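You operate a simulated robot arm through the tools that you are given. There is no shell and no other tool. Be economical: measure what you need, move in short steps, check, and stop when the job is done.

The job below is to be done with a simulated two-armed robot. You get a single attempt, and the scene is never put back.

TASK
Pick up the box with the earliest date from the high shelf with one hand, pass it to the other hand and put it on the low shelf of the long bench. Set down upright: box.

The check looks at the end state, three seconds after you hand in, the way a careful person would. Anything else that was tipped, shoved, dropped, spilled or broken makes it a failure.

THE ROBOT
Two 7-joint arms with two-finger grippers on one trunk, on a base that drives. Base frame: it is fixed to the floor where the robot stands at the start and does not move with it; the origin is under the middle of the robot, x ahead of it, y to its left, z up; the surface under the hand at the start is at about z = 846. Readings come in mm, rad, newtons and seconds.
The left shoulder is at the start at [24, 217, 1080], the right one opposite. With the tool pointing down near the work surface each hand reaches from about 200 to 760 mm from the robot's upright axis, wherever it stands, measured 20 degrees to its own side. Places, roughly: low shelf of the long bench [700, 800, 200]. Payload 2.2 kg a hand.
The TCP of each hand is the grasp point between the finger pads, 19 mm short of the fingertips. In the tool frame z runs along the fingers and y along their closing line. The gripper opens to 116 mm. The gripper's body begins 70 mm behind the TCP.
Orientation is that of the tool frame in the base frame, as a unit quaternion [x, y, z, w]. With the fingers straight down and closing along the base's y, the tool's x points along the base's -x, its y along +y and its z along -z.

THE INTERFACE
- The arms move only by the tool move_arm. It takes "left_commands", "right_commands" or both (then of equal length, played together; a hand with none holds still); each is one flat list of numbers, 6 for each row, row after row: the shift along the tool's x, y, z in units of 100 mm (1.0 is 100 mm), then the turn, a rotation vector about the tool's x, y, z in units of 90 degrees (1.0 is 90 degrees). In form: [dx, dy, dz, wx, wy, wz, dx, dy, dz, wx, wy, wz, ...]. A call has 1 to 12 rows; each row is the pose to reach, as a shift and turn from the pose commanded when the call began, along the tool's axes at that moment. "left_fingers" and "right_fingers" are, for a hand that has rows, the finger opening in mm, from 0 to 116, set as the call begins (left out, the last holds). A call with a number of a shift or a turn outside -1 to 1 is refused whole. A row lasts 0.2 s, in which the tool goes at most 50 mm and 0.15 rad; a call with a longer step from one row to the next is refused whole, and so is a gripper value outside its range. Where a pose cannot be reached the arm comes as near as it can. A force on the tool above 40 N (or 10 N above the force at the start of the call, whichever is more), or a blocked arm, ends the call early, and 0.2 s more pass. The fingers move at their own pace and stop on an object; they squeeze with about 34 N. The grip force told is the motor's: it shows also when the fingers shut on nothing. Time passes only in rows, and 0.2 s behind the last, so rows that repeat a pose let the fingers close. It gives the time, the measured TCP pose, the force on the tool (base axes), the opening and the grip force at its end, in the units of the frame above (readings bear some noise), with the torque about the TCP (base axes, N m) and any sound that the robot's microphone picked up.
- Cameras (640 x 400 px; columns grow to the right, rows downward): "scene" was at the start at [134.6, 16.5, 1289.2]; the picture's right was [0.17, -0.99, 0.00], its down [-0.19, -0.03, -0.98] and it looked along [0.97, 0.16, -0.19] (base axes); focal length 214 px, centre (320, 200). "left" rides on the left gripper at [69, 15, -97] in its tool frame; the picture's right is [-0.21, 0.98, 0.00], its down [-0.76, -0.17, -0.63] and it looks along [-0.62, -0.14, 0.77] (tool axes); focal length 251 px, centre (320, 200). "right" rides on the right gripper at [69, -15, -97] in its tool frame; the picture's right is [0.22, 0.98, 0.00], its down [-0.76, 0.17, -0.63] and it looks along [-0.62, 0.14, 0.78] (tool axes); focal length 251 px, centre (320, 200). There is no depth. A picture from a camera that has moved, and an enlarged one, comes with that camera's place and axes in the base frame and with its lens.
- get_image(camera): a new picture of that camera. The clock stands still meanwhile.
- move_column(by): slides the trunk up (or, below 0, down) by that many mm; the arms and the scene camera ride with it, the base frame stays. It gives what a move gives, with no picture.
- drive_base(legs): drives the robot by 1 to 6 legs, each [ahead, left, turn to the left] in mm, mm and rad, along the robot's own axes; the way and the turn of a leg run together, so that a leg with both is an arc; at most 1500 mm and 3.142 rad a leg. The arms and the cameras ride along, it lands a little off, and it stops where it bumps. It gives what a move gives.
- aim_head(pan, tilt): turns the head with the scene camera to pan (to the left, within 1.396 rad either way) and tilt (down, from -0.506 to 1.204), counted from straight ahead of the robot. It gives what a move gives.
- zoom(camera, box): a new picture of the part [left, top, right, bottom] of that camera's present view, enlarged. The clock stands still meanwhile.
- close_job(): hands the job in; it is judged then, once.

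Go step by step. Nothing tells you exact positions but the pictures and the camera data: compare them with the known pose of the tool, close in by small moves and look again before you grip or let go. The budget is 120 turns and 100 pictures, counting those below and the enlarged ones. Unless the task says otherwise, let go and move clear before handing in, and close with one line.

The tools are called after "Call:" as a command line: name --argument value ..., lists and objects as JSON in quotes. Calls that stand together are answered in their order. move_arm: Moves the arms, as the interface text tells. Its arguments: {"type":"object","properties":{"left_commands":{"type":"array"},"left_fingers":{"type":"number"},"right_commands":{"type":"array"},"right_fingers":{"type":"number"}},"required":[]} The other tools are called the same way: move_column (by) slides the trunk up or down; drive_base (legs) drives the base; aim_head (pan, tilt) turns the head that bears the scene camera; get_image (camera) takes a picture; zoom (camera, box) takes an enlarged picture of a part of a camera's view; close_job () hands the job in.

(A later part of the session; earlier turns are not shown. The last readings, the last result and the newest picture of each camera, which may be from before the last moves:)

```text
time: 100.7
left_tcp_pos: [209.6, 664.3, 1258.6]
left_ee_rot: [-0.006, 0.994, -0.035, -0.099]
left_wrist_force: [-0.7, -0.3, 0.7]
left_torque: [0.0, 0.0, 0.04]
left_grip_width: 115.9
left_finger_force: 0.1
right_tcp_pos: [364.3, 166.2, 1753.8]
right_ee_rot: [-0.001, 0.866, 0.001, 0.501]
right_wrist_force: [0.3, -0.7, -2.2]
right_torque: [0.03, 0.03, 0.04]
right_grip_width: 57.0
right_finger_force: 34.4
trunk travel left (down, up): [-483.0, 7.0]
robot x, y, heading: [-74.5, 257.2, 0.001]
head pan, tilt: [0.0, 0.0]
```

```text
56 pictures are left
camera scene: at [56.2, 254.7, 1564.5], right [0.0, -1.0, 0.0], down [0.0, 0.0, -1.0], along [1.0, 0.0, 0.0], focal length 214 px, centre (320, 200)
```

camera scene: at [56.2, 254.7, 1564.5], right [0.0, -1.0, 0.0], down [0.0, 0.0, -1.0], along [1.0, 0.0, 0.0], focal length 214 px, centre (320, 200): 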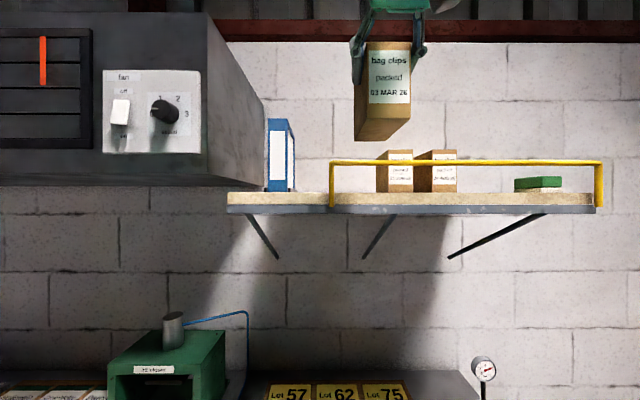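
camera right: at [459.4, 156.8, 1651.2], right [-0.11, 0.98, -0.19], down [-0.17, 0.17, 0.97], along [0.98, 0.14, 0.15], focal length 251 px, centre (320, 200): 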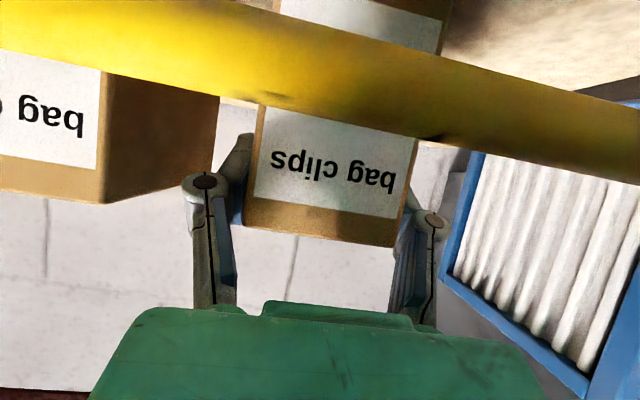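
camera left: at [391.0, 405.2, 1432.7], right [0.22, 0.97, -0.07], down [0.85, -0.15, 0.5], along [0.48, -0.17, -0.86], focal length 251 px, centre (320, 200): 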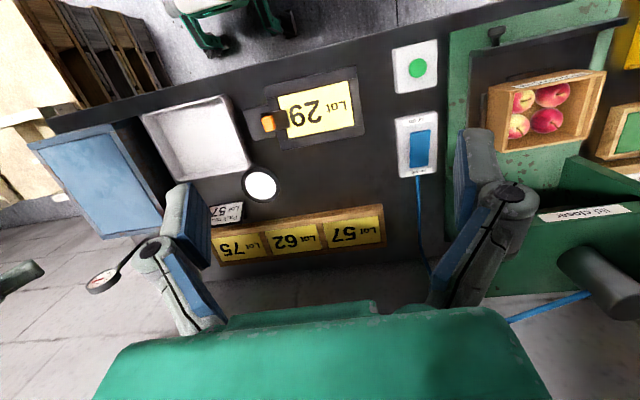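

Box is clear of the shelf. Lower the trunk, then back away from the bench and let it settle.

Call:
move_column --by -320

Call:
drive_base --legs '[[-260, 0, 0]]'

Call:
aim_head --pan 0 --tilt 1.2

Call:
aim_head --pan 0 --tilt 0

Call:
get_image --camera "scene"

```text
time: 103.9
left_tcp_pos: [210.1, 666.2, 938.0]
left_ee_rot: [-0.005, 0.994, -0.035, -0.101]
left_wrist_force: [-0.1, 0.5, 0.2]
left_torque: [-0.01, 0.01, -0.02]
left_grip_width: 116.0
left_finger_force: 0.1
right_tcp_pos: [364.2, 167.2, 1433.0]
right_ee_rot: [-0.001, 0.866, 0.0, 0.5]
right_wrist_force: [0.5, 0.3, -1.1]
right_torque: [0.02, 0.04, 0.02]
right_grip_width: 56.9
right_finger_force: 34.2
trunk travel left (down, up): [-163.0, 327.0]
robot x, y, heading: [-76.6, 251.8, 0.0]
head pan, tilt: [0.0, 0.0]
```

```text
time: 105.8
left_tcp_pos: [-49.1, 664.2, 938.0]
left_ee_rot: [-0.002, 0.994, -0.035, -0.1]
left_wrist_force: [-0.8, 0.5, 0.2]
left_torque: [0.01, -0.05, 0.01]
left_grip_width: 116.3
left_finger_force: 0.0
right_tcp_pos: [104.3, 166.1, 1433.1]
right_ee_rot: [0.001, 0.866, -0.001, 0.5]
right_wrist_force: [-0.1, 0.0, -0.9]
right_torque: [0.03, 0.03, 0.01]
right_grip_width: 57.2
right_finger_force: 33.5
trunk travel left (down, up): [-163.0, 327.0]
robot x, y, heading: [-336.8, 252.4, -0.007]
head pan, tilt: [0.0, 0.0]
```

```text
time: 107.2
left_tcp_pos: [-49.5, 664.5, 938.3]
left_ee_rot: [-0.002, 0.994, -0.035, -0.1]
left_wrist_force: [0.3, 0.7, 0.3]
left_torque: [0.05, -0.03, 0.02]
left_grip_width: 116.0
left_finger_force: 0.1
right_tcp_pos: [102.6, 166.0, 1434.5]
right_ee_rot: [0.002, 0.865, -0.001, 0.501]
right_wrist_force: [0.7, 0.6, -0.2]
right_torque: [0.02, 0.06, 0.0]
right_grip_width: 56.9
right_finger_force: 34.3
trunk travel left (down, up): [-163.0, 327.0]
robot x, y, heading: [-335.5, 258.6, -0.009]
head pan, tilt: [0.0, 1.201]
```

```text
time: 108.6
left_tcp_pos: [-50.4, 664.6, 938.7]
left_ee_rot: [-0.003, 0.994, -0.035, -0.1]
left_wrist_force: [-0.7, 0.3, -0.1]
left_torque: [-0.01, 0.02, 0.03]
left_grip_width: 116.5
left_finger_force: 0.1
right_tcp_pos: [101.7, 167.5, 1434.2]
right_ee_rot: [0.002, 0.866, -0.001, 0.501]
right_wrist_force: [-0.1, 0.5, -1.0]
right_torque: [0.0, 0.04, 0.0]
right_grip_width: 57.0
right_finger_force: 34.1
trunk travel left (down, up): [-163.0, 327.0]
robot x, y, heading: [-337.2, 256.5, -0.008]
head pan, tilt: [0.0, 0.0]
```

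```text
55 pictures are left
camera scene: at [-203.8, 255.4, 1244.4], right [-0.01, -1.0, 0.0], down [0.0, 0.0, -1.0], along [1.0, -0.01, 0.0], focal length 214 px, centre (320, 200)
```

scene: 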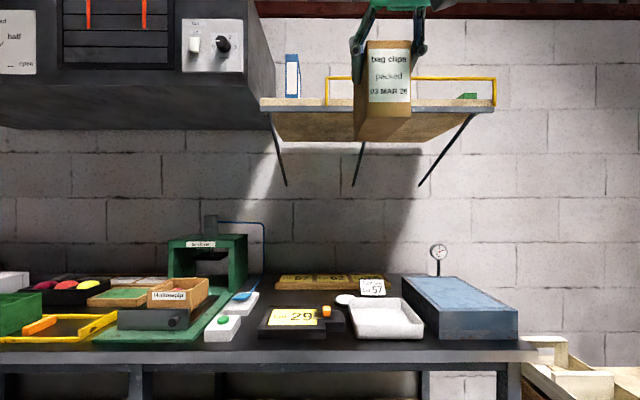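

Driving straight doesn't excite the sway. Now I prepare the handover: right hand yaws 90° to point left (box stays upright) while lowering, and the left hand turns to point right and ~40° down.

Call:
move_arm --right_commands '[0.072, 0, 0.042, -0.072, 0, -0.042, 0.144, 0, 0.083, -0.144, 0, -0.083, 0.2165, 0, 0.125, -0.2165, 0, -0.125, 0.289, 0, 0.167, -0.289, 0, -0.167, 0.361, 0, 0.208, -0.361, 0, -0.208, 0.433, 0, 0.25, -0.433, 0, -0.25, 0.505, 0, 0.292, -0.505, 0, -0.292, 0.577, 0, 0.333, -0.577, 0, -0.333, 0.6495, 0, 0.375, -0.6495, 0, -0.375, 0.722, 0, 0.417, -0.722, 0, -0.417, 0.794, 0, 0.458, -0.794, 0, -0.458, 0.866, 0, 0.5, -0.866, 0, -0.5]' --left_commands '[0.017, -0.006, -0.081, 0.0245, -0.039, 0.079, 0.033, -0.0115, -0.163, 0.049, -0.078, 0.158, 0.05, -0.017, -0.244, 0.074, -0.1175, 0.2365, 0.066, -0.023, -0.325, 0.098, -0.157, 0.315, 0.083, -0.029, -0.407, 0.123, -0.196, 0.394, 0.0995, -0.0345, -0.488, 0.147, -0.235, 0.473, 0.116, -0.04, -0.569, 0.172, -0.274, 0.552, 0.133, -0.046, -0.651, 0.196, -0.313, 0.631, 0.149, -0.052, -0.732, 0.221, -0.3525, 0.7095, 0.166, -0.0575, -0.813, 0.245, -0.392, 0.788, 0.182, -0.063, -0.895, 0.27, -0.431, 0.867, 0.199, -0.069, -0.976, 0.2945, -0.47, 0.946]'

Call:
aim_head --pan 0 --tilt 0.1

Call:
get_image --camera "scene"

```text
time: 111.2
left_tcp_pos: [-48.6, 666.2, 1039.4]
left_ee_rot: [0.619, 0.674, -0.289, 0.283]
left_wrist_force: [0.5, 0.6, -0.7]
left_torque: [0.01, 0.04, -0.02]
left_grip_width: 116.1
left_finger_force: 0.0
right_tcp_pos: [103.4, 167.1, 1334.4]
right_ee_rot: [-0.611, 0.613, 0.354, 0.355]
right_wrist_force: [-0.1, 0.1, -1.5]
right_torque: [0.01, 0.01, 0.01]
right_grip_width: 57.2
right_finger_force: 33.5
trunk travel left (down, up): [-163.0, 327.0]
robot x, y, heading: [-333.5, 255.7, -0.002]
head pan, tilt: [0.0, 0.0]
```

```text
time: 111.8
left_tcp_pos: [-50.7, 665.5, 1039.3]
left_ee_rot: [0.617, 0.675, -0.289, 0.282]
left_wrist_force: [-0.3, 0.1, -0.3]
left_torque: [0.03, -0.01, 0.01]
left_grip_width: 115.9
left_finger_force: 0.0
right_tcp_pos: [101.9, 165.9, 1336.2]
right_ee_rot: [-0.612, 0.612, 0.353, 0.355]
right_wrist_force: [0.0, 0.3, -1.3]
right_torque: [-0.06, -0.02, 0.0]
right_grip_width: 57.1
right_finger_force: 33.9
trunk travel left (down, up): [-163.0, 327.0]
robot x, y, heading: [-333.8, 253.8, -0.006]
head pan, tilt: [0.0, 0.099]
```

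```text
54 pictures are left
camera scene: at [-201.3, 254.7, 1235.4], right [-0.01, -1.0, 0.0], down [-0.1, 0.0, -0.99], along [0.99, -0.01, -0.1], focal length 214 px, centre (320, 200)
```

scene: 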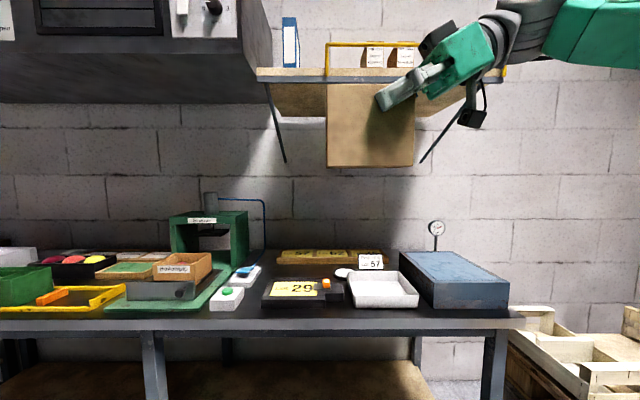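

Box held level. Now lower the right hand toward the middle and bring the left hand to a staging spot, in coordinated steps.

Call:
move_arm --right_commands '[0.162, 0, 0.18, 0, 0, 0, 0.324, 0, 0.36, 0, 0, 0, 0.486, 0, 0.54, 0, 0, 0, 0.647, 0, 0.72, 0, 0, 0]' --left_commands '[-0.2, 0.082, 0.08, 0, 0, 0, -0.4, 0.165, 0.16, 0, 0, 0, -0.6, 0.247, 0.24, 0, 0, 0, -0.8, 0.33, 0.32, 0, 0, 0]'

Call:
move_arm --right_commands '[0.162, 0, 0.18, 0, 0, 0, 0.324, 0, 0.36, 0, 0, 0, 0.486, 0, 0.54, 0, 0, 0, 0.647, 0, 0.72, 0, 0, 0]' --left_commands '[-0.2, 0.082, 0.08, 0, 0, 0, -0.4, 0.165, 0.16, 0, 0, 0, -0.6, 0.247, 0.24, 0, 0, 0, -0.8, 0.33, 0.32, 0, 0, 0]'

Call:
get_image --camera "scene"

```text
time: 112.8
left_tcp_pos: [-9.1, 586.9, 1073.5]
left_ee_rot: [0.618, 0.675, -0.289, 0.281]
left_wrist_force: [-0.5, -0.3, 0.2]
left_torque: [0.02, 0.03, -0.01]
left_grip_width: 116.2
left_finger_force: 0.0
right_tcp_pos: [102.3, 195.5, 1241.7]
right_ee_rot: [-0.611, 0.613, 0.353, 0.355]
right_wrist_force: [0.0, -0.7, -2.5]
right_torque: [-0.01, -0.01, 0.01]
right_grip_width: 57.0
right_finger_force: 33.5
trunk travel left (down, up): [-163.0, 327.0]
robot x, y, heading: [-332.8, 260.6, -0.003]
head pan, tilt: [0.0, 0.099]
```

```text
time: 113.8
left_tcp_pos: [29.2, 512.5, 1111.5]
left_ee_rot: [0.618, 0.675, -0.288, 0.281]
left_wrist_force: [1.2, 0.0, 0.1]
left_torque: [-0.02, 0.01, -0.02]
left_grip_width: 116.2
left_finger_force: 0.1
right_tcp_pos: [105.3, 225.9, 1148.2]
right_ee_rot: [-0.611, 0.613, 0.353, 0.355]
right_wrist_force: [0.8, 0.3, -1.6]
right_torque: [-0.04, -0.02, 0.04]
right_grip_width: 57.5
right_finger_force: 34.0
trunk travel left (down, up): [-163.0, 327.0]
robot x, y, heading: [-335.4, 254.6, -0.007]
head pan, tilt: [0.0, 0.099]
```

```text
53 pictures are left
camera scene: at [-199.8, 252.7, 1235.1], right [-0.01, -1.0, 0.0], down [-0.1, 0.0, -0.99], along [0.99, -0.01, -0.1], focal length 214 px, centre (320, 200)
```

scene: 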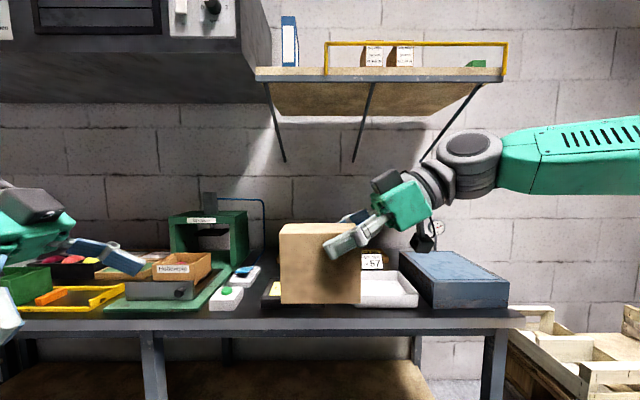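

Box sits level at y≈201–304, z≈1066–1166. Bring the left hand to staging with opening 95.

Call:
move_arm --left_commands '[-0.196, 0.076, 0.066, 0, 0, 0, -0.392, 0.153, 0.131, 0, 0, 0, -0.589, 0.23, 0.197, 0, 0, 0, -0.785, 0.306, 0.263, 0, 0, 0]' --left_fingers 100

Call:
move_arm --left_commands '[-0.196, 0.076, 0.066, 0.004, -0.006, 0.0125, -0.392, 0.153, 0.131, 0.008, -0.0124, 0.025, -0.589, 0.23, 0.197, 0.012, -0.0186, 0.037, -0.785, 0.306, 0.263, 0.0155, -0.0248, 0.0498]'

Call:
aim_head --pan 0.0 --tilt 0.4

Call:
get_image --camera "scene"

Call:
get_image --camera "left"

```text
time: 114.8
left_tcp_pos: [67.5, 441.1, 1151.0]
left_ee_rot: [0.618, 0.675, -0.288, 0.281]
left_wrist_force: [-0.3, -0.5, 0.1]
left_torque: [0.03, -0.01, 0.01]
left_grip_width: 100.2
left_finger_force: 0.1
right_tcp_pos: [104.6, 227.1, 1149.6]
right_ee_rot: [-0.612, 0.613, 0.353, 0.355]
right_wrist_force: [0.5, 0.4, -2.5]
right_torque: [-0.04, 0.0, 0.0]
right_grip_width: 56.8
right_finger_force: 33.4
trunk travel left (down, up): [-163.0, 327.0]
robot x, y, heading: [-333.2, 257.5, -0.011]
head pan, tilt: [0.0, 0.099]
```

```text
time: 115.8
left_tcp_pos: [106.1, 372.5, 1189.7]
left_ee_rot: [0.641, 0.642, -0.297, 0.298]
left_wrist_force: [0.0, -0.3, 0.0]
left_torque: [-0.01, 0.01, 0.02]
left_grip_width: 100.1
left_finger_force: 0.1
right_tcp_pos: [103.3, 227.0, 1150.2]
right_ee_rot: [-0.611, 0.613, 0.353, 0.355]
right_wrist_force: [-0.3, 0.1, -1.6]
right_torque: [-0.03, -0.04, 0.01]
right_grip_width: 57.2
right_finger_force: 33.7
trunk travel left (down, up): [-163.0, 327.0]
robot x, y, heading: [-335.2, 258.7, -0.005]
head pan, tilt: [0.0, 0.099]
```

```text
time: 116.6
left_tcp_pos: [106.4, 372.5, 1189.4]
left_ee_rot: [0.641, 0.641, -0.298, 0.298]
left_wrist_force: [-0.1, -0.5, 0.1]
left_torque: [0.02, -0.03, 0.01]
left_grip_width: 100.1
left_finger_force: 0.0
right_tcp_pos: [104.5, 226.3, 1150.2]
right_ee_rot: [-0.612, 0.613, 0.353, 0.355]
right_wrist_force: [-0.2, 0.4, -1.5]
right_torque: [-0.04, -0.01, 0.02]
right_grip_width: 57.0
right_finger_force: 34.1
trunk travel left (down, up): [-163.0, 327.0]
robot x, y, heading: [-333.1, 255.2, -0.004]
head pan, tilt: [0.0, 0.4]
```

```text
52 pictures are left
camera scene: at [-200.0, 252.8, 1207.4], right [-0.01, -1.0, 0.0], down [-0.39, 0.0, -0.92], along [0.92, 0.0, -0.39], focal length 214 px, centre (320, 200)
```

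scene: 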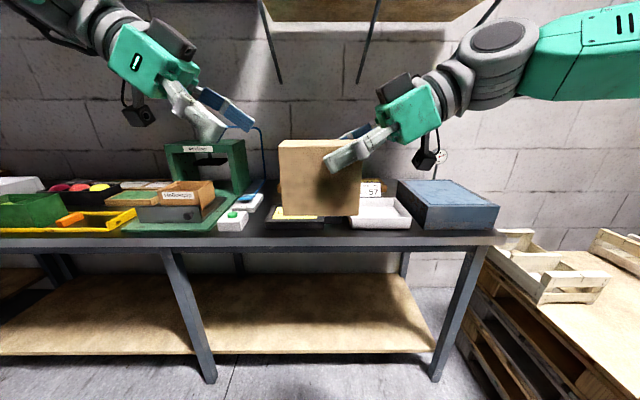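

```text
51 pictures are left
camera left: at [120.9, 491.2, 1200.3], right [0.98, -0.14, 0.16], down [-0.17, -0.01, 0.99], along [-0.14, -0.99, -0.03], focal length 251 px, centre (320, 200)
```

left: 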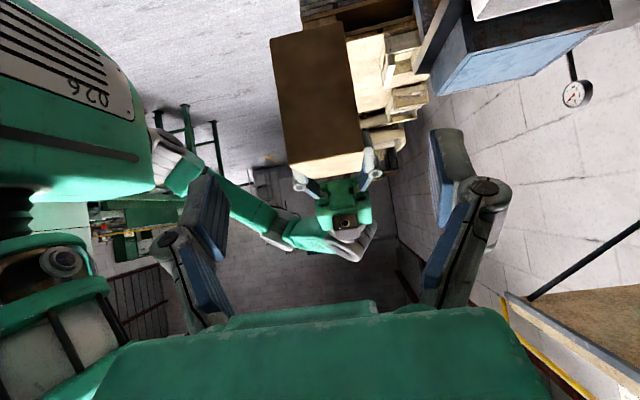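

Left is lined up along its finger axis with the box. Advance 70 mm and check.

Call:
move_arm --left_commands '[0, -0.005, 0.175, 0, 0, 0, -0.01, -0.01, 0.35, 0, 0, 0, -0.015, -0.015, 0.525, 0, 0, 0, -0.02, -0.02, 0.7, 0, 0, 0]'

Call:
get_image --camera "left"

Call:
zoom --camera "scene" --box '[170, 60, 490, 260]'

```text
time: 117.6
left_tcp_pos: [103.3, 318.1, 1144.6]
left_ee_rot: [0.641, 0.642, -0.297, 0.298]
left_wrist_force: [0.1, -0.1, 0.0]
left_torque: [0.02, -0.02, -0.03]
left_grip_width: 99.8
left_finger_force: 0.1
right_tcp_pos: [104.7, 227.0, 1148.9]
right_ee_rot: [-0.61, 0.614, 0.352, 0.356]
right_wrist_force: [0.6, 0.7, -2.4]
right_torque: [-0.03, -0.02, 0.02]
right_grip_width: 56.9
right_finger_force: 33.7
trunk travel left (down, up): [-163.0, 327.0]
robot x, y, heading: [-333.8, 258.3, -0.002]
head pan, tilt: [0.0, 0.4]
```

```text
50 pictures are left
camera left: at [119.3, 435.8, 1156.5], right [0.98, -0.14, 0.16], down [-0.17, -0.01, 0.99], along [-0.14, -0.99, -0.03], focal length 251 px, centre (320, 200)
```

left: 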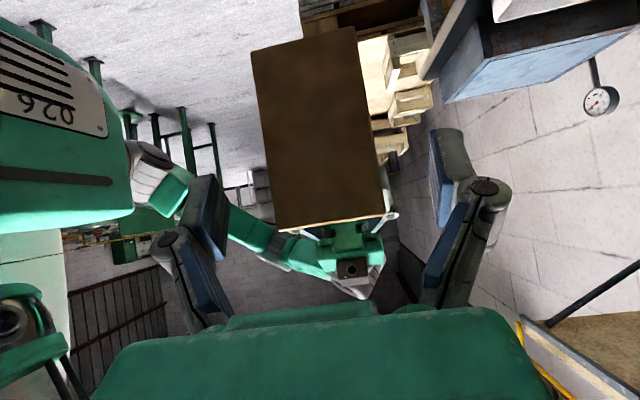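

```text
2.00 times, centred on (330, 160) of scene
camera zoom: at [-199.8, 252.1, 1207.3], right [-0.01, -1.0, 0.0], down [-0.39, 0.0, -0.92], along [0.92, 0.0, -0.39], focal length 429 px, centre (300, 280)
```

zoom: 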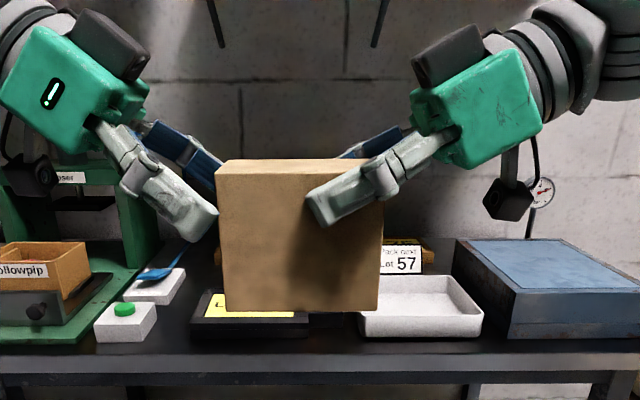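

Clean geometry. Advance 53 mm more so the fingers straddle the box at mid height.

Call:
move_arm --left_commands '[0, 0, 0.18, 0, 0, 0, 0, 0.005, 0.36, 0, 0, 0, 0, 0.008, 0.53, 0, 0, 0]'

Call:
get_image --camera "left"

Call:
zoom --camera "scene" --box '[170, 60, 490, 260]'

```text
time: 118.4
left_tcp_pos: [106.3, 277.5, 1109.0]
left_ee_rot: [0.641, 0.641, -0.298, 0.298]
left_wrist_force: [-0.4, 0.1, -0.2]
left_torque: [0.0, 0.0, -0.01]
left_grip_width: 100.0
left_finger_force: 0.0
right_tcp_pos: [104.8, 227.9, 1150.1]
right_ee_rot: [-0.611, 0.613, 0.353, 0.355]
right_wrist_force: [0.4, 0.2, -1.5]
right_torque: [-0.05, 0.0, -0.01]
right_grip_width: 56.7
right_finger_force: 33.6
trunk travel left (down, up): [-163.0, 327.0]
robot x, y, heading: [-328.4, 253.9, -0.005]
head pan, tilt: [0.0, 0.4]
```

```text
48 pictures are left
camera left: at [121.5, 396.8, 1120.7], right [0.98, -0.14, 0.16], down [-0.17, 0.0, 0.99], along [-0.13, -0.99, -0.03], focal length 251 px, centre (320, 200)
```

left: 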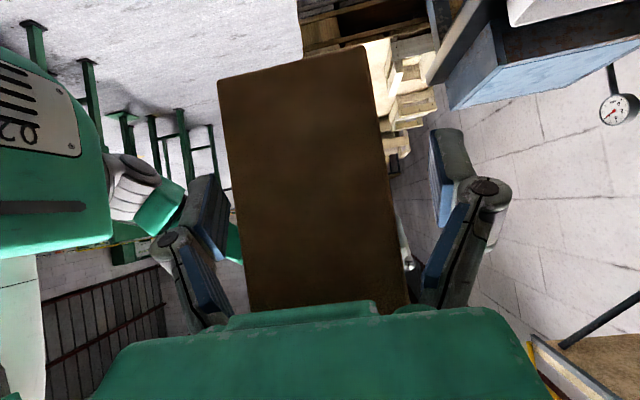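

```text
2.00 times, centred on (330, 160) of scene
camera zoom: at [-199.5, 253.0, 1207.2], right [-0.01, -1.0, 0.0], down [-0.39, 0.0, -0.92], along [0.92, 0.0, -0.39], focal length 429 px, centre (300, 280)
```

zoom: 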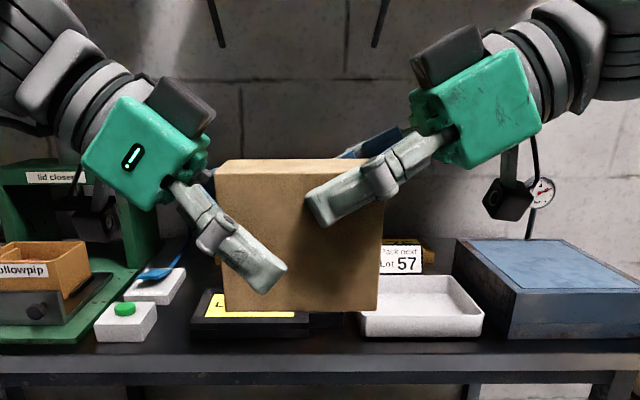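

Fingers straddle the box, centred within ~1 mm. Close the left hand.

Call:
move_arm --left_commands '[0, 0, 0, 0, 0, 0, 0, 0, 0, 0, 0, 0, 0, 0, 0, 0, 0, 0, 0, 0, 0, 0, 0, 0]' --left_fingers 20

Call:
zoom --camera "scene" --box '[170, 60, 490, 260]'

```text
time: 119.4
left_tcp_pos: [105.4, 277.4, 1110.2]
left_ee_rot: [0.642, 0.641, -0.298, 0.298]
left_wrist_force: [-9.0, 10.1, 2.7]
left_torque: [-0.93, -0.12, -0.21]
left_grip_width: 57.0
left_finger_force: 34.0
right_tcp_pos: [105.5, 225.9, 1149.5]
right_ee_rot: [-0.611, 0.613, 0.352, 0.355]
right_wrist_force: [7.9, -8.9, -4.0]
right_torque: [0.36, -0.23, -0.24]
right_grip_width: 57.1
right_finger_force: 34.1
trunk travel left (down, up): [-163.0, 327.0]
robot x, y, heading: [-336.2, 252.6, -0.003]
head pan, tilt: [0.0, 0.4]
```

```text
2.00 times, centred on (330, 160) of scene
camera zoom: at [-199.9, 252.5, 1207.3], right [-0.01, -1.0, 0.0], down [-0.39, 0.0, -0.92], along [0.92, 0.0, -0.39], focal length 429 px, centre (300, 280)
```

zoom: 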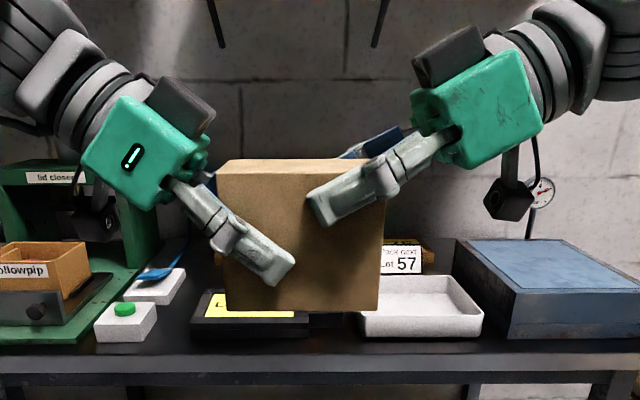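

Both hands hold it. Open the right hand and retreat along its fingers.

Call:
move_arm --right_commands '[0, 0, 0, 0, 0, 0, 0, 0, 0, 0, 0, 0, 0, 0, 0, 0, 0, 0]' --right_fingers 95

Call:
move_arm --right_commands '[0, 0, -0.25, 0, 0, 0, 0, 0, -0.5, 0, 0, 0, 0, 0, -0.75, 0, 0, 0, 0, 0, -1.0, 0, 0, 0]'

Call:
get_image --camera "scene"

Call:
get_image --camera "right"

```text
time: 120.2
left_tcp_pos: [105.7, 277.0, 1109.9]
left_ee_rot: [0.641, 0.642, -0.297, 0.298]
left_wrist_force: [0.2, 0.8, -0.2]
left_torque: [0.02, 0.01, 0.0]
left_grip_width: 57.2
left_finger_force: 34.7
right_tcp_pos: [103.9, 226.0, 1148.9]
right_ee_rot: [-0.612, 0.613, 0.353, 0.354]
right_wrist_force: [-0.5, 0.8, 0.4]
right_torque: [0.0, -0.01, 0.03]
right_grip_width: 94.9
right_finger_force: 0.0
trunk travel left (down, up): [-163.0, 327.0]
robot x, y, heading: [-331.2, 252.8, -0.005]
head pan, tilt: [0.0, 0.4]
```

```text
time: 121.2
left_tcp_pos: [105.1, 276.2, 1109.6]
left_ee_rot: [0.642, 0.641, -0.298, 0.298]
left_wrist_force: [-0.2, -0.1, 0.3]
left_torque: [0.07, 0.01, 0.02]
left_grip_width: 57.0
left_finger_force: 34.1
right_tcp_pos: [102.3, 135.3, 1200.4]
right_ee_rot: [-0.611, 0.613, 0.353, 0.356]
right_wrist_force: [0.1, 0.4, 0.7]
right_torque: [0.02, 0.03, 0.01]
right_grip_width: 94.9
right_finger_force: 0.1
trunk travel left (down, up): [-163.0, 327.0]
robot x, y, heading: [-335.8, 257.0, -0.006]
head pan, tilt: [0.0, 0.4]
```

```text
45 pictures are left
camera scene: at [-200.6, 250.9, 1207.4], right [-0.01, -1.0, 0.0], down [-0.39, 0.0, -0.92], along [0.92, 0.0, -0.39], focal length 214 px, centre (320, 200)
```

scene: 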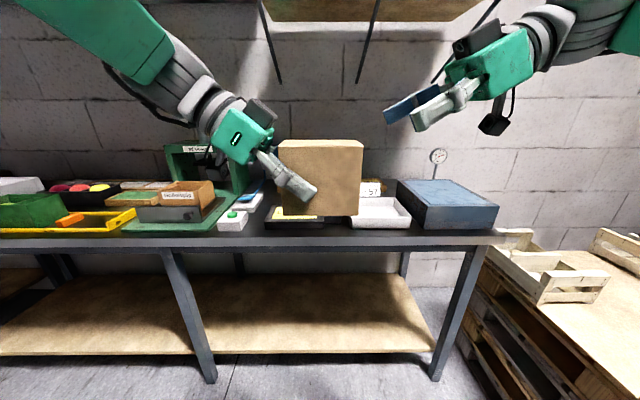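

```text
44 pictures are left
camera right: at [119.2, 17.1, 1187.0], right [-0.98, -0.1, -0.19], down [-0.17, -0.17, 0.97], along [-0.13, 0.98, 0.15], focal length 251 px, centre (320, 200)
```

right: 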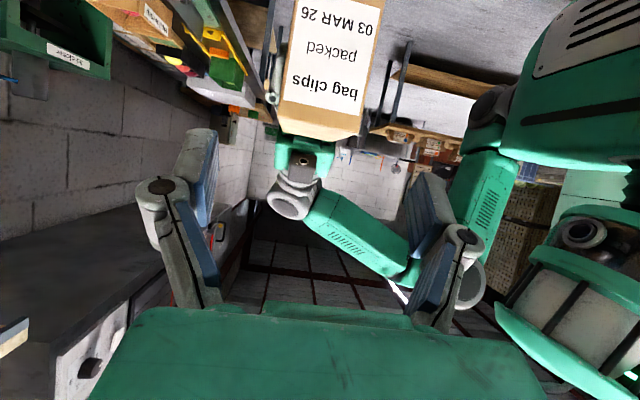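

Handover succeeded; the left hand holds the box level. The low shelf spans x≈440–910, y≈−260…1700 with front legs at y≈793 and −316, so I can place it from here at y≈390. Next: yaw the left hand to point forward and withdraw the right.

Call:
move_arm --left_commands '[0.054, 0, -0.064, -0.064, 0, -0.054, 0.107, 0, -0.128, -0.128, 0, -0.107, 0.161, 0, -0.1915, -0.1915, 0, -0.161, 0.214, 0, -0.255, -0.255, 0, -0.214, 0.268, 0, -0.319, -0.319, 0, -0.268, 0.3215, 0, -0.383, -0.383, 0, -0.3215, 0.375, 0, -0.447, -0.447, 0, -0.375, 0.429, 0, -0.511, -0.511, 0, -0.429, 0.482, 0, -0.5745, -0.5745, 0, -0.482, 0.536, 0, -0.638, -0.638, 0, -0.536, 0.589, 0, -0.702, -0.702, 0, -0.589, 0.643, 0, -0.766, -0.766, 0, -0.643]' --right_commands '[0, 0, -0.083, 0, 0, 0, 0, 0, -0.167, 0, 0, 0, 0, 0, -0.25, 0, 0, 0, 0, 0, -0.333, 0, 0, 0, 0, 0, -0.417, 0, 0, 0, 0, 0, -0.5, 0, 0, 0, 0, 0, -0.583, 0, 0, 0, 0, 0, -0.667, 0, 0, 0, 0, 0, -0.75, 0, 0, 0, 0, 0, -0.833, 0, 0, 0, 0, 0, -0.917, 0, 0, 0, 0, 0, -1, 0, 0, 0]'

Call:
get_image --camera "scene"

```text
time: 123.8
left_tcp_pos: [102.6, 377.7, 1108.0]
left_ee_rot: [0.0, 0.906, 0.002, 0.424]
left_wrist_force: [0.4, -0.1, -0.5]
left_torque: [0.01, 0.02, -0.01]
left_grip_width: 57.0
left_finger_force: 33.9
right_tcp_pos: [101.4, 49.7, 1248.7]
right_ee_rot: [-0.611, 0.613, 0.353, 0.355]
right_wrist_force: [-0.2, -0.1, -0.1]
right_torque: [0.05, 0.04, 0.02]
right_grip_width: 95.1
right_finger_force: 0.1
trunk travel left (down, up): [-163.0, 327.0]
robot x, y, heading: [-336.5, 258.2, -0.008]
head pan, tilt: [0.0, 0.4]
```

```text
43 pictures are left
camera scene: at [-200.7, 251.6, 1207.4], right [-0.01, -1.0, 0.0], down [-0.39, 0.0, -0.92], along [0.92, 0.0, -0.39], focal length 214 px, centre (320, 200)
```

scene: 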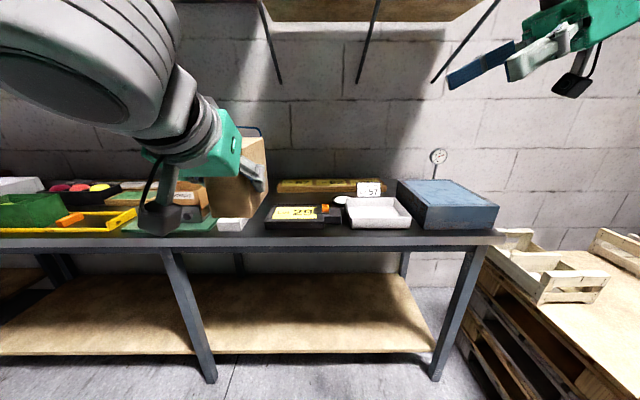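

Left hand now points forward with the box upright. Lower the trunk, then lower the left arm step by step in front of the bench.

Call:
move_column --by -160

Call:
move_arm --left_commands '[0.1915, 0, 0.161, 0, 0, 0, 0.383, 0, 0.3215, 0, 0, 0, 0.5745, 0, 0.482, 0, 0, 0, 0.766, 0, 0.643, 0, 0, 0]'

Call:
move_arm --left_commands '[0.1915, 0, 0.161, 0, 0, 0, 0.383, 0, 0.3215, 0, 0, 0, 0.5745, 0, 0.482, 0, 0, 0, 0.766, 0, 0.643, 0, 0, 0]'

Call:
move_arm --left_commands '[0.1915, 0, 0.161, 0, 0, 0, 0.383, 0, 0.3215, 0, 0, 0, 0.5745, 0, 0.482, 0, 0, 0, 0.766, 0, 0.643, 0, 0, 0]'

Call:
aim_head --pan 0.2 --tilt 0.6

Call:
get_image --camera "scene"

```text
time: 125.7
left_tcp_pos: [102.6, 379.6, 949.9]
left_ee_rot: [0.0, 0.906, 0.002, 0.422]
left_wrist_force: [0.0, -0.4, 0.3]
left_torque: [0.01, 0.02, 0.02]
left_grip_width: 57.3
left_finger_force: 33.9
right_tcp_pos: [101.9, 51.5, 1089.2]
right_ee_rot: [-0.612, 0.613, 0.353, 0.355]
right_wrist_force: [0.6, -0.2, -0.1]
right_torque: [0.0, 0.02, 0.0]
right_grip_width: 95.0
right_finger_force: 0.0
trunk travel left (down, up): [-3.0, 487.0]
robot x, y, heading: [-335.5, 257.4, -0.007]
head pan, tilt: [0.0, 0.4]
```

```text
time: 126.7
left_tcp_pos: [102.5, 376.4, 848.5]
left_ee_rot: [0.0, 0.906, 0.002, 0.423]
left_wrist_force: [0.3, 0.0, 0.3]
left_torque: [0.0, 0.03, -0.03]
left_grip_width: 57.3
left_finger_force: 34.3
right_tcp_pos: [100.9, 49.3, 1087.5]
right_ee_rot: [-0.611, 0.613, 0.354, 0.355]
right_wrist_force: [0.1, -0.6, 0.5]
right_torque: [0.02, 0.04, -0.01]
right_grip_width: 94.8
right_finger_force: 0.0
trunk travel left (down, up): [-3.0, 487.0]
robot x, y, heading: [-335.6, 255.2, -0.006]
head pan, tilt: [0.0, 0.4]
```

```text
time: 127.7
left_tcp_pos: [104.1, 380.2, 749.6]
left_ee_rot: [0.0, 0.906, 0.002, 0.423]
left_wrist_force: [0.4, 0.9, -1.0]
left_torque: [0.03, 0.02, -0.01]
left_grip_width: 57.2
left_finger_force: 33.9
right_tcp_pos: [102.0, 51.1, 1088.6]
right_ee_rot: [-0.612, 0.613, 0.353, 0.355]
right_wrist_force: [-0.2, -0.3, -0.9]
right_torque: [-0.01, 0.0, 0.0]
right_grip_width: 95.3
right_finger_force: 0.0
trunk travel left (down, up): [-3.0, 487.0]
robot x, y, heading: [-336.2, 259.1, -0.004]
head pan, tilt: [0.0, 0.4]
```

```text
time: 128.7
left_tcp_pos: [99.0, 380.0, 649.0]
left_ee_rot: [0.001, 0.906, 0.001, 0.423]
left_wrist_force: [-0.9, -0.3, -0.1]
left_torque: [-0.02, 0.07, -0.03]
left_grip_width: 56.9
left_finger_force: 34.0
right_tcp_pos: [102.0, 51.7, 1089.0]
right_ee_rot: [-0.612, 0.613, 0.353, 0.355]
right_wrist_force: [-0.8, -0.1, -0.1]
right_torque: [0.0, 0.02, 0.01]
right_grip_width: 95.1
right_finger_force: 0.0
trunk travel left (down, up): [-3.0, 487.0]
robot x, y, heading: [-334.5, 255.7, -0.002]
head pan, tilt: [0.0, 0.4]
```

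```text
time: 129.4
left_tcp_pos: [99.2, 378.4, 649.3]
left_ee_rot: [0.001, 0.906, 0.001, 0.423]
left_wrist_force: [-0.4, 0.4, -0.1]
left_torque: [0.0, 0.07, 0.0]
left_grip_width: 56.9
left_finger_force: 33.5
right_tcp_pos: [101.8, 50.0, 1087.7]
right_ee_rot: [-0.612, 0.612, 0.353, 0.355]
right_wrist_force: [0.2, -0.3, -0.6]
right_torque: [0.07, 0.0, 0.02]
right_grip_width: 95.1
right_finger_force: 0.2
trunk travel left (down, up): [-3.0, 487.0]
robot x, y, heading: [-334.7, 252.5, -0.004]
head pan, tilt: [0.201, 0.6]
```

```text
42 pictures are left
camera scene: at [-206.3, 269.9, 1029.1], right [0.19, -0.98, 0.0], down [-0.56, -0.11, -0.82], along [0.81, 0.16, -0.57], focal length 214 px, centre (320, 200)
```

scene: 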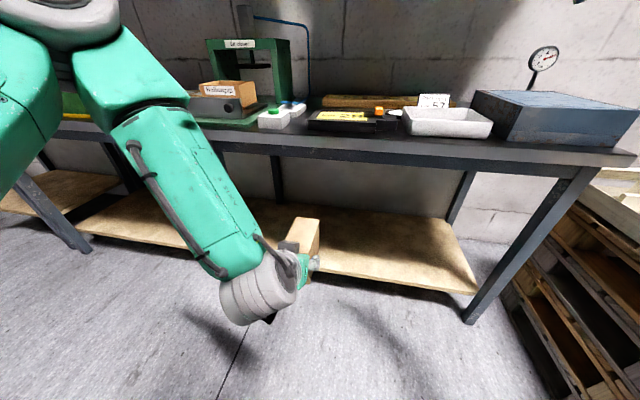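

The arm goes down well. Before going lower I'll check the base footprint below the hand.

Call:
aim_head --pan 0.3 --tilt 1.2

Call:
get_image --camera "scene"

Call:
get_image --camera "left"

```text
time: 130.4
left_tcp_pos: [99.1, 378.6, 649.4]
left_ee_rot: [0.0, 0.906, 0.002, 0.423]
left_wrist_force: [0.6, 1.0, 0.4]
left_torque: [0.0, 0.04, 0.0]
left_grip_width: 56.9
left_finger_force: 33.4
right_tcp_pos: [101.6, 49.7, 1090.2]
right_ee_rot: [-0.612, 0.613, 0.353, 0.355]
right_wrist_force: [0.4, 0.3, 0.6]
right_torque: [0.0, 0.02, -0.03]
right_grip_width: 94.9
right_finger_force: 0.0
trunk travel left (down, up): [-3.0, 487.0]
robot x, y, heading: [-334.0, 256.2, -0.004]
head pan, tilt: [0.3, 1.201]
```

```text
41 pictures are left
camera scene: at [-239.6, 269.2, 984.7], right [0.29, -0.96, 0.0], down [-0.89, -0.27, -0.36], along [0.34, 0.11, -0.93], focal length 214 px, centre (320, 200)
```

scene: 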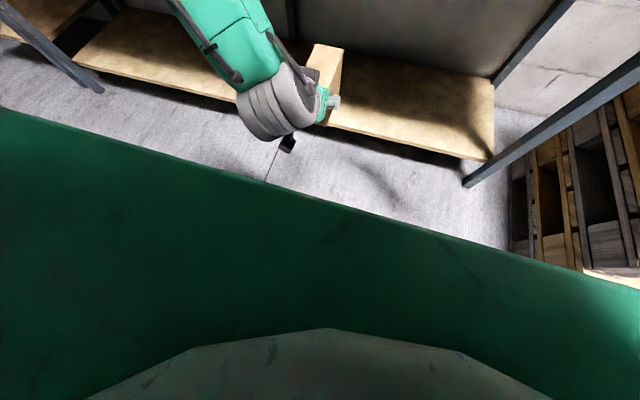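

```text
40 pictures are left
camera left: at [-19.0, 394.6, 660.1], right [0.14, 0.98, 0.17], down [0.0, -0.17, 0.99], along [0.99, -0.14, -0.02], focal length 251 px, centre (320, 200)
```

left: 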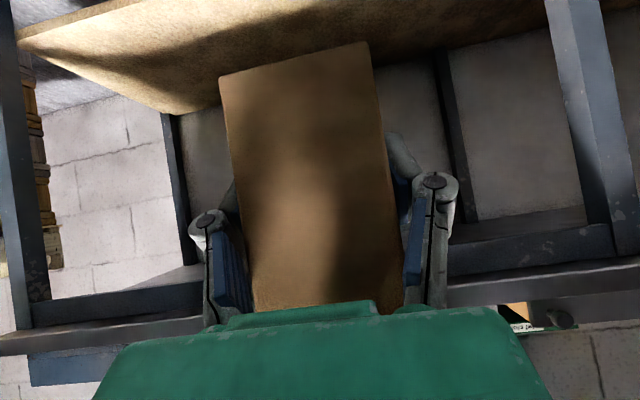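

The base front edge is at about 385 mm ahead of its axis, so I'll move the hand forward as it goes down: to about z≈300, x≈230.

Call:
move_arm --left_commands '[0.115, 0, 0.203, 0, 0, 0, 0.23, 0, 0.406, 0, 0, 0, 0.346, 0, 0.609, 0, 0, 0, 0.461, 0, 0.812, 0, 0, 0]'

Call:
move_arm --left_commands '[0.115, 0, 0.203, 0, 0, 0, 0.23, 0, 0.406, 0, 0, 0, 0.346, 0, 0.609, 0, 0, 0, 0.461, 0, 0.812, 0, 0, 0]'

Call:
move_arm --left_commands '[0.115, 0, 0.203, 0, 0, 0, 0.23, 0, 0.406, 0, 0, 0, 0.346, 0, 0.609, 0, 0, 0, 0.461, 0, 0.812, 0, 0, 0]'

Call:
aim_head --pan 0.2 --tilt 0.7

Call:
get_image --camera "scene"

Call:
get_image --camera "left"

```text
time: 131.4
left_tcp_pos: [133.7, 380.4, 559.4]
left_ee_rot: [0.001, 0.906, 0.001, 0.423]
left_wrist_force: [0.0, -0.9, 0.1]
left_torque: [-0.01, 0.04, 0.01]
left_grip_width: 57.0
left_finger_force: 34.1
right_tcp_pos: [102.9, 51.4, 1089.1]
right_ee_rot: [-0.611, 0.613, 0.353, 0.355]
right_wrist_force: [-0.9, -0.5, -0.1]
right_torque: [-0.01, 0.01, -0.03]
right_grip_width: 95.1
right_finger_force: 0.1
trunk travel left (down, up): [-3.0, 487.0]
robot x, y, heading: [-331.5, 254.8, -0.005]
head pan, tilt: [0.3, 1.201]
```

```text
time: 132.4
left_tcp_pos: [166.8, 382.1, 471.3]
left_ee_rot: [0.001, 0.906, 0.002, 0.423]
left_wrist_force: [0.5, -0.3, -0.7]
left_torque: [0.02, 0.07, 0.01]
left_grip_width: 57.1
left_finger_force: 33.8
right_tcp_pos: [102.2, 51.0, 1088.2]
right_ee_rot: [-0.612, 0.613, 0.353, 0.355]
right_wrist_force: [0.0, 0.3, -0.7]
right_torque: [-0.02, -0.02, 0.03]
right_grip_width: 95.0
right_finger_force: 0.1
trunk travel left (down, up): [-3.0, 487.0]
robot x, y, heading: [-330.0, 253.9, -0.006]
head pan, tilt: [0.3, 1.201]
```

```text
time: 133.4
left_tcp_pos: [199.6, 383.0, 386.7]
left_ee_rot: [0.0, 0.906, 0.002, 0.423]
left_wrist_force: [0.7, 0.6, -1.0]
left_torque: [0.0, 0.05, 0.01]
left_grip_width: 57.0
left_finger_force: 33.6
right_tcp_pos: [102.0, 51.2, 1089.0]
right_ee_rot: [-0.611, 0.613, 0.353, 0.356]
right_wrist_force: [0.8, 0.1, -0.6]
right_torque: [-0.02, -0.02, -0.01]
right_grip_width: 95.0
right_finger_force: 0.0
trunk travel left (down, up): [-3.0, 487.0]
robot x, y, heading: [-331.3, 249.4, -0.008]
head pan, tilt: [0.3, 1.201]
```

```text
time: 134.3
left_tcp_pos: [199.9, 383.7, 386.5]
left_ee_rot: [0.0, 0.906, 0.002, 0.422]
left_wrist_force: [-0.3, 0.0, -0.5]
left_torque: [-0.05, 0.06, -0.02]
left_grip_width: 57.1
left_finger_force: 34.2
right_tcp_pos: [101.2, 51.7, 1087.3]
right_ee_rot: [-0.611, 0.613, 0.353, 0.355]
right_wrist_force: [-0.3, -0.1, 0.9]
right_torque: [0.01, -0.01, 0.01]
right_grip_width: 94.8
right_finger_force: 0.1
trunk travel left (down, up): [-3.0, 487.0]
robot x, y, heading: [-334.9, 258.2, -0.011]
head pan, tilt: [0.201, 0.7]
```

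```text
39 pictures are left
camera scene: at [-209.3, 269.3, 1020.4], right [0.19, -0.98, 0.0], down [-0.64, -0.12, -0.76], along [0.75, 0.15, -0.65], focal length 214 px, centre (320, 200)
```

scene: 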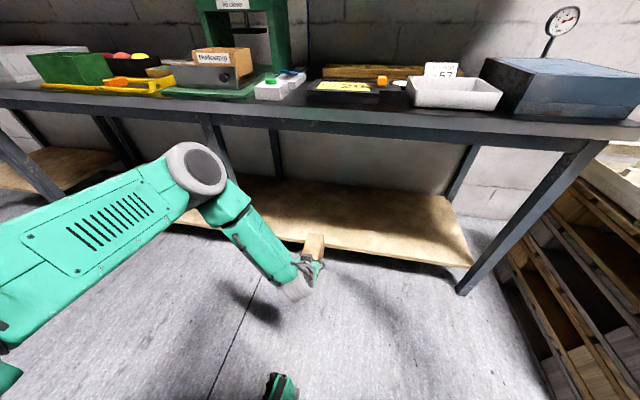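

```text
38 pictures are left
camera left: at [81.9, 398.7, 397.4], right [0.14, 0.98, 0.17], down [0.0, -0.17, 0.99], along [0.99, -0.14, -0.03], focal length 251 px, centre (320, 200)
```

left: 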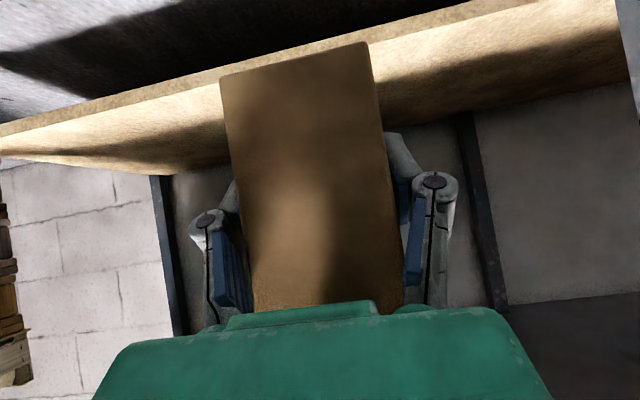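

The elbow could meet the bench edge if I drove in like this; extending the arm further (elbow straighter, robot further back) avoids it. I'll zoom to measure the shelf edge height first.

Call:
zoom --camera "scene" --box '[260, 180, 420, 280]'

Call:
aim_head --pan 0.0 --tilt 0.4

Call:
get_image --camera "scene"

```text
4.00 times, centred on (340, 230) of scene
camera zoom: at [-209.3, 269.3, 1020.4], right [0.19, -0.98, 0.0], down [-0.64, -0.12, -0.76], along [0.75, 0.15, -0.65], focal length 858 px, centre (240, 80)
```

zoom: 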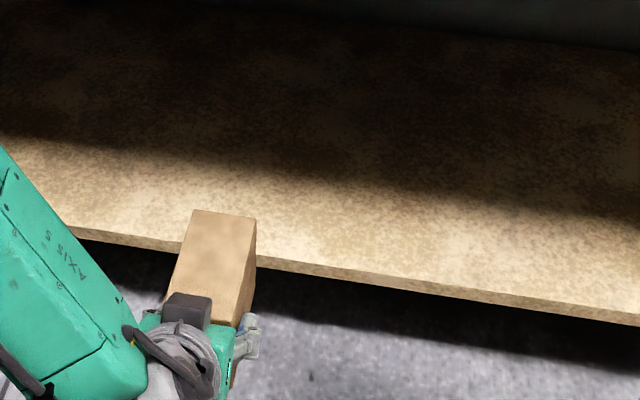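

```text
time: 135.1
left_tcp_pos: [200.7, 383.3, 386.9]
left_ee_rot: [0.0, 0.906, 0.002, 0.423]
left_wrist_force: [0.0, 0.5, -0.7]
left_torque: [0.02, 0.02, 0.01]
left_grip_width: 57.0
left_finger_force: 33.8
right_tcp_pos: [101.8, 51.5, 1090.0]
right_ee_rot: [-0.612, 0.612, 0.354, 0.354]
right_wrist_force: [0.9, 0.4, 0.3]
right_torque: [0.01, -0.01, 0.01]
right_grip_width: 94.7
right_finger_force: 0.1
trunk travel left (down, up): [-3.0, 487.0]
robot x, y, heading: [-332.3, 259.0, -0.01]
head pan, tilt: [0.0, 0.4]
```

```text
36 pictures are left
camera scene: at [-199.9, 252.3, 1047.1], right [-0.01, -1.0, 0.0], down [-0.39, 0.0, -0.92], along [0.92, 0.0, -0.39], focal length 214 px, centre (320, 200)
```

scene: 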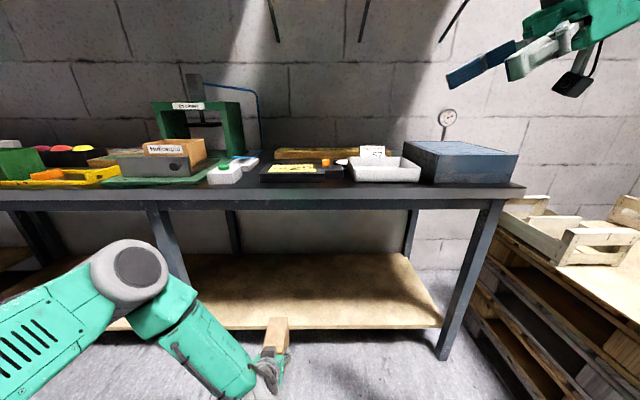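

Shelf front edge ≈ x 425, top ≈ z 200–210. Extend the arm forward and down in two steps, ending with the box just over the shelf edge, bottom at ≈256.

Call:
move_arm --left_commands '[-0.054, 0.016, 0.198, 0, 0, 0, -0.108, 0.032, 0.396, 0, 0, 0, -0.161, 0.048, 0.593, 0, 0, 0, -0.215, 0.064, 0.791, 0, 0, 0, -0.269, 0.08, 0.989, 0, 0, 0]'

Call:
move_arm --left_commands '[-0.054, 0.016, 0.198, 0, 0, 0, -0.108, 0.032, 0.396, 0, 0, 0, -0.161, 0.048, 0.593, 0, 0, 0, -0.215, 0.064, 0.791, 0, 0, 0, -0.269, 0.08, 0.989, 0, 0, 0]'

Call:
get_image --camera "scene"

Call:
get_image --camera "left"

```text
time: 136.3
left_tcp_pos: [294.4, 389.1, 345.5]
left_ee_rot: [0.0, 0.906, 0.002, 0.422]
left_wrist_force: [0.1, 0.1, 0.1]
left_torque: [0.0, 0.05, 0.02]
left_grip_width: 57.0
left_finger_force: 34.3
right_tcp_pos: [102.1, 50.7, 1088.6]
right_ee_rot: [-0.611, 0.613, 0.353, 0.355]
right_wrist_force: [0.7, 0.0, -0.3]
right_torque: [-0.02, 0.0, 0.0]
right_grip_width: 95.3
right_finger_force: 0.0
trunk travel left (down, up): [-3.0, 487.0]
robot x, y, heading: [-336.8, 255.1, -0.004]
head pan, tilt: [0.0, 0.4]
```

```text
time: 137.5
left_tcp_pos: [388.2, 394.6, 301.1]
left_ee_rot: [0.002, 0.906, 0.001, 0.423]
left_wrist_force: [0.5, 0.5, -0.2]
left_torque: [0.03, 0.08, -0.05]
left_grip_width: 57.0
left_finger_force: 34.0
right_tcp_pos: [101.4, 50.2, 1088.0]
right_ee_rot: [-0.611, 0.613, 0.354, 0.355]
right_wrist_force: [0.3, 0.6, 0.0]
right_torque: [0.05, -0.03, -0.01]
right_grip_width: 94.8
right_finger_force: 0.0
trunk travel left (down, up): [-3.0, 487.0]
robot x, y, heading: [-333.6, 255.0, -0.007]
head pan, tilt: [0.0, 0.4]
```

```text
35 pictures are left
camera scene: at [-199.4, 251.6, 1047.1], right [-0.01, -1.0, 0.0], down [-0.39, 0.0, -0.92], along [0.92, 0.0, -0.39], focal length 214 px, centre (320, 200)
```

scene: 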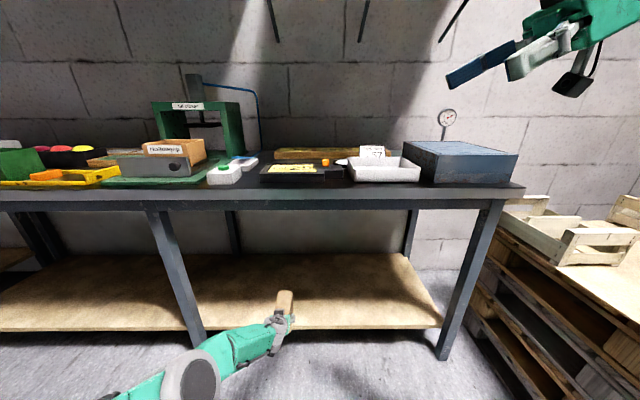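

```text
34 pictures are left
camera left: at [270.1, 409.9, 310.9], right [0.14, 0.98, 0.17], down [0.0, -0.17, 0.99], along [0.99, -0.14, -0.03], focal length 251 px, centre (320, 200)
```

left: 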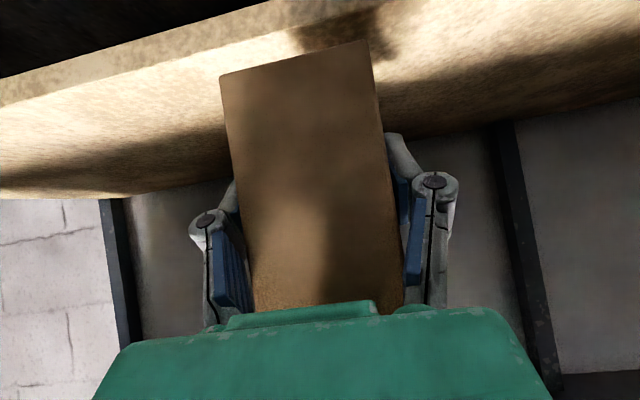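

Elbow is low and well clear now. Drive forward 130 mm straight so the box is over the shelf.

Call:
drive_base --legs '[[130, 0, 0]]'

Call:
aim_head --pan 0.0 --tilt 0.6

Call:
aim_head --pan 0.1 --tilt 0.55

Call:
get_image --camera "scene"

Call:
get_image --camera "left"

```text
time: 138.8
left_tcp_pos: [514.2, 394.5, 299.4]
left_ee_rot: [0.0, 0.906, 0.002, 0.424]
left_wrist_force: [-0.5, 1.2, -0.5]
left_torque: [0.01, 0.03, 0.01]
left_grip_width: 57.2
left_finger_force: 34.4
right_tcp_pos: [229.8, 51.3, 1088.1]
right_ee_rot: [-0.611, 0.612, 0.354, 0.355]
right_wrist_force: [0.0, 0.0, 0.7]
right_torque: [-0.01, 0.02, 0.03]
right_grip_width: 95.1
right_finger_force: 0.1
trunk travel left (down, up): [-3.0, 487.0]
robot x, y, heading: [-207.9, 259.1, -0.003]
head pan, tilt: [0.0, 0.4]
```

```text
time: 139.5
left_tcp_pos: [516.1, 395.0, 302.2]
left_ee_rot: [0.0, 0.906, 0.002, 0.424]
left_wrist_force: [0.3, -0.4, 0.3]
left_torque: [-0.02, 0.04, 0.02]
left_grip_width: 57.0
left_finger_force: 33.9
right_tcp_pos: [225.7, 51.3, 1090.1]
right_ee_rot: [-0.612, 0.612, 0.352, 0.356]
right_wrist_force: [-0.2, 0.2, -0.1]
right_torque: [0.02, 0.01, 0.01]
right_grip_width: 95.0
right_finger_force: 0.0
trunk travel left (down, up): [-3.0, 487.0]
robot x, y, heading: [-207.0, 256.6, -0.008]
head pan, tilt: [0.0, 0.6]
```

```text
time: 140.2
left_tcp_pos: [515.8, 393.8, 301.0]
left_ee_rot: [0.0, 0.906, 0.001, 0.424]
left_wrist_force: [0.3, -0.7, 1.0]
left_torque: [0.0, 0.04, 0.01]
left_grip_width: 56.6
left_finger_force: 34.0
right_tcp_pos: [225.0, 51.2, 1090.7]
right_ee_rot: [0.612, -0.612, -0.352, -0.355]
right_wrist_force: [-0.7, 0.0, 0.1]
right_torque: [0.03, 0.0, 0.0]
right_grip_width: 94.9
right_finger_force: 0.0
trunk travel left (down, up): [-3.0, 487.0]
robot x, y, heading: [-209.6, 256.1, -0.007]
head pan, tilt: [0.099, 0.55]
```

```text
33 pictures are left
camera scene: at [-76.5, 260.4, 1033.5], right [0.09, -1.0, 0.0], down [-0.52, -0.05, -0.85], along [0.85, 0.08, -0.53], focal length 214 px, centre (320, 200)
```

scene: 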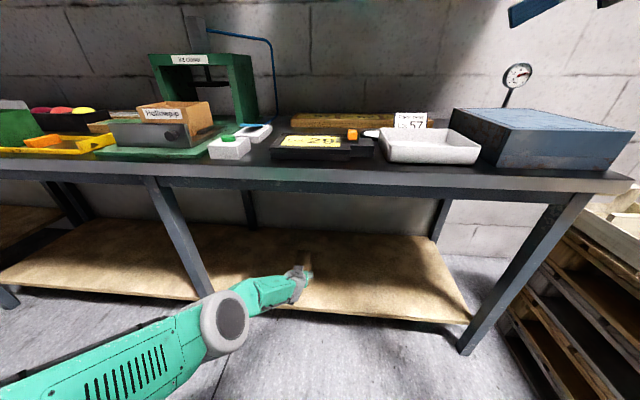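

```text
32 pictures are left
camera left: at [397.3, 410.1, 311.7], right [0.14, 0.98, 0.17], down [0.0, -0.17, 0.99], along [0.99, -0.14, -0.02], focal length 251 px, centre (320, 200)
```

left: 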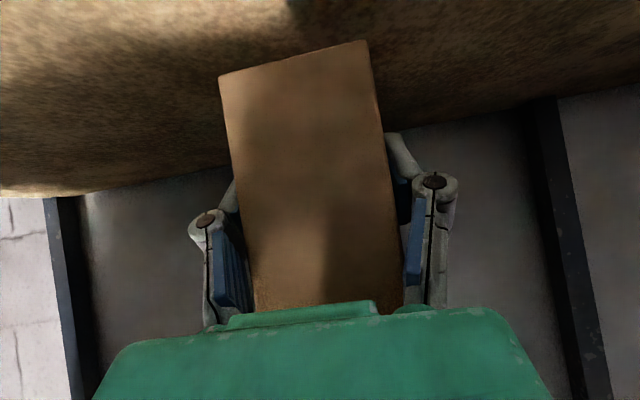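

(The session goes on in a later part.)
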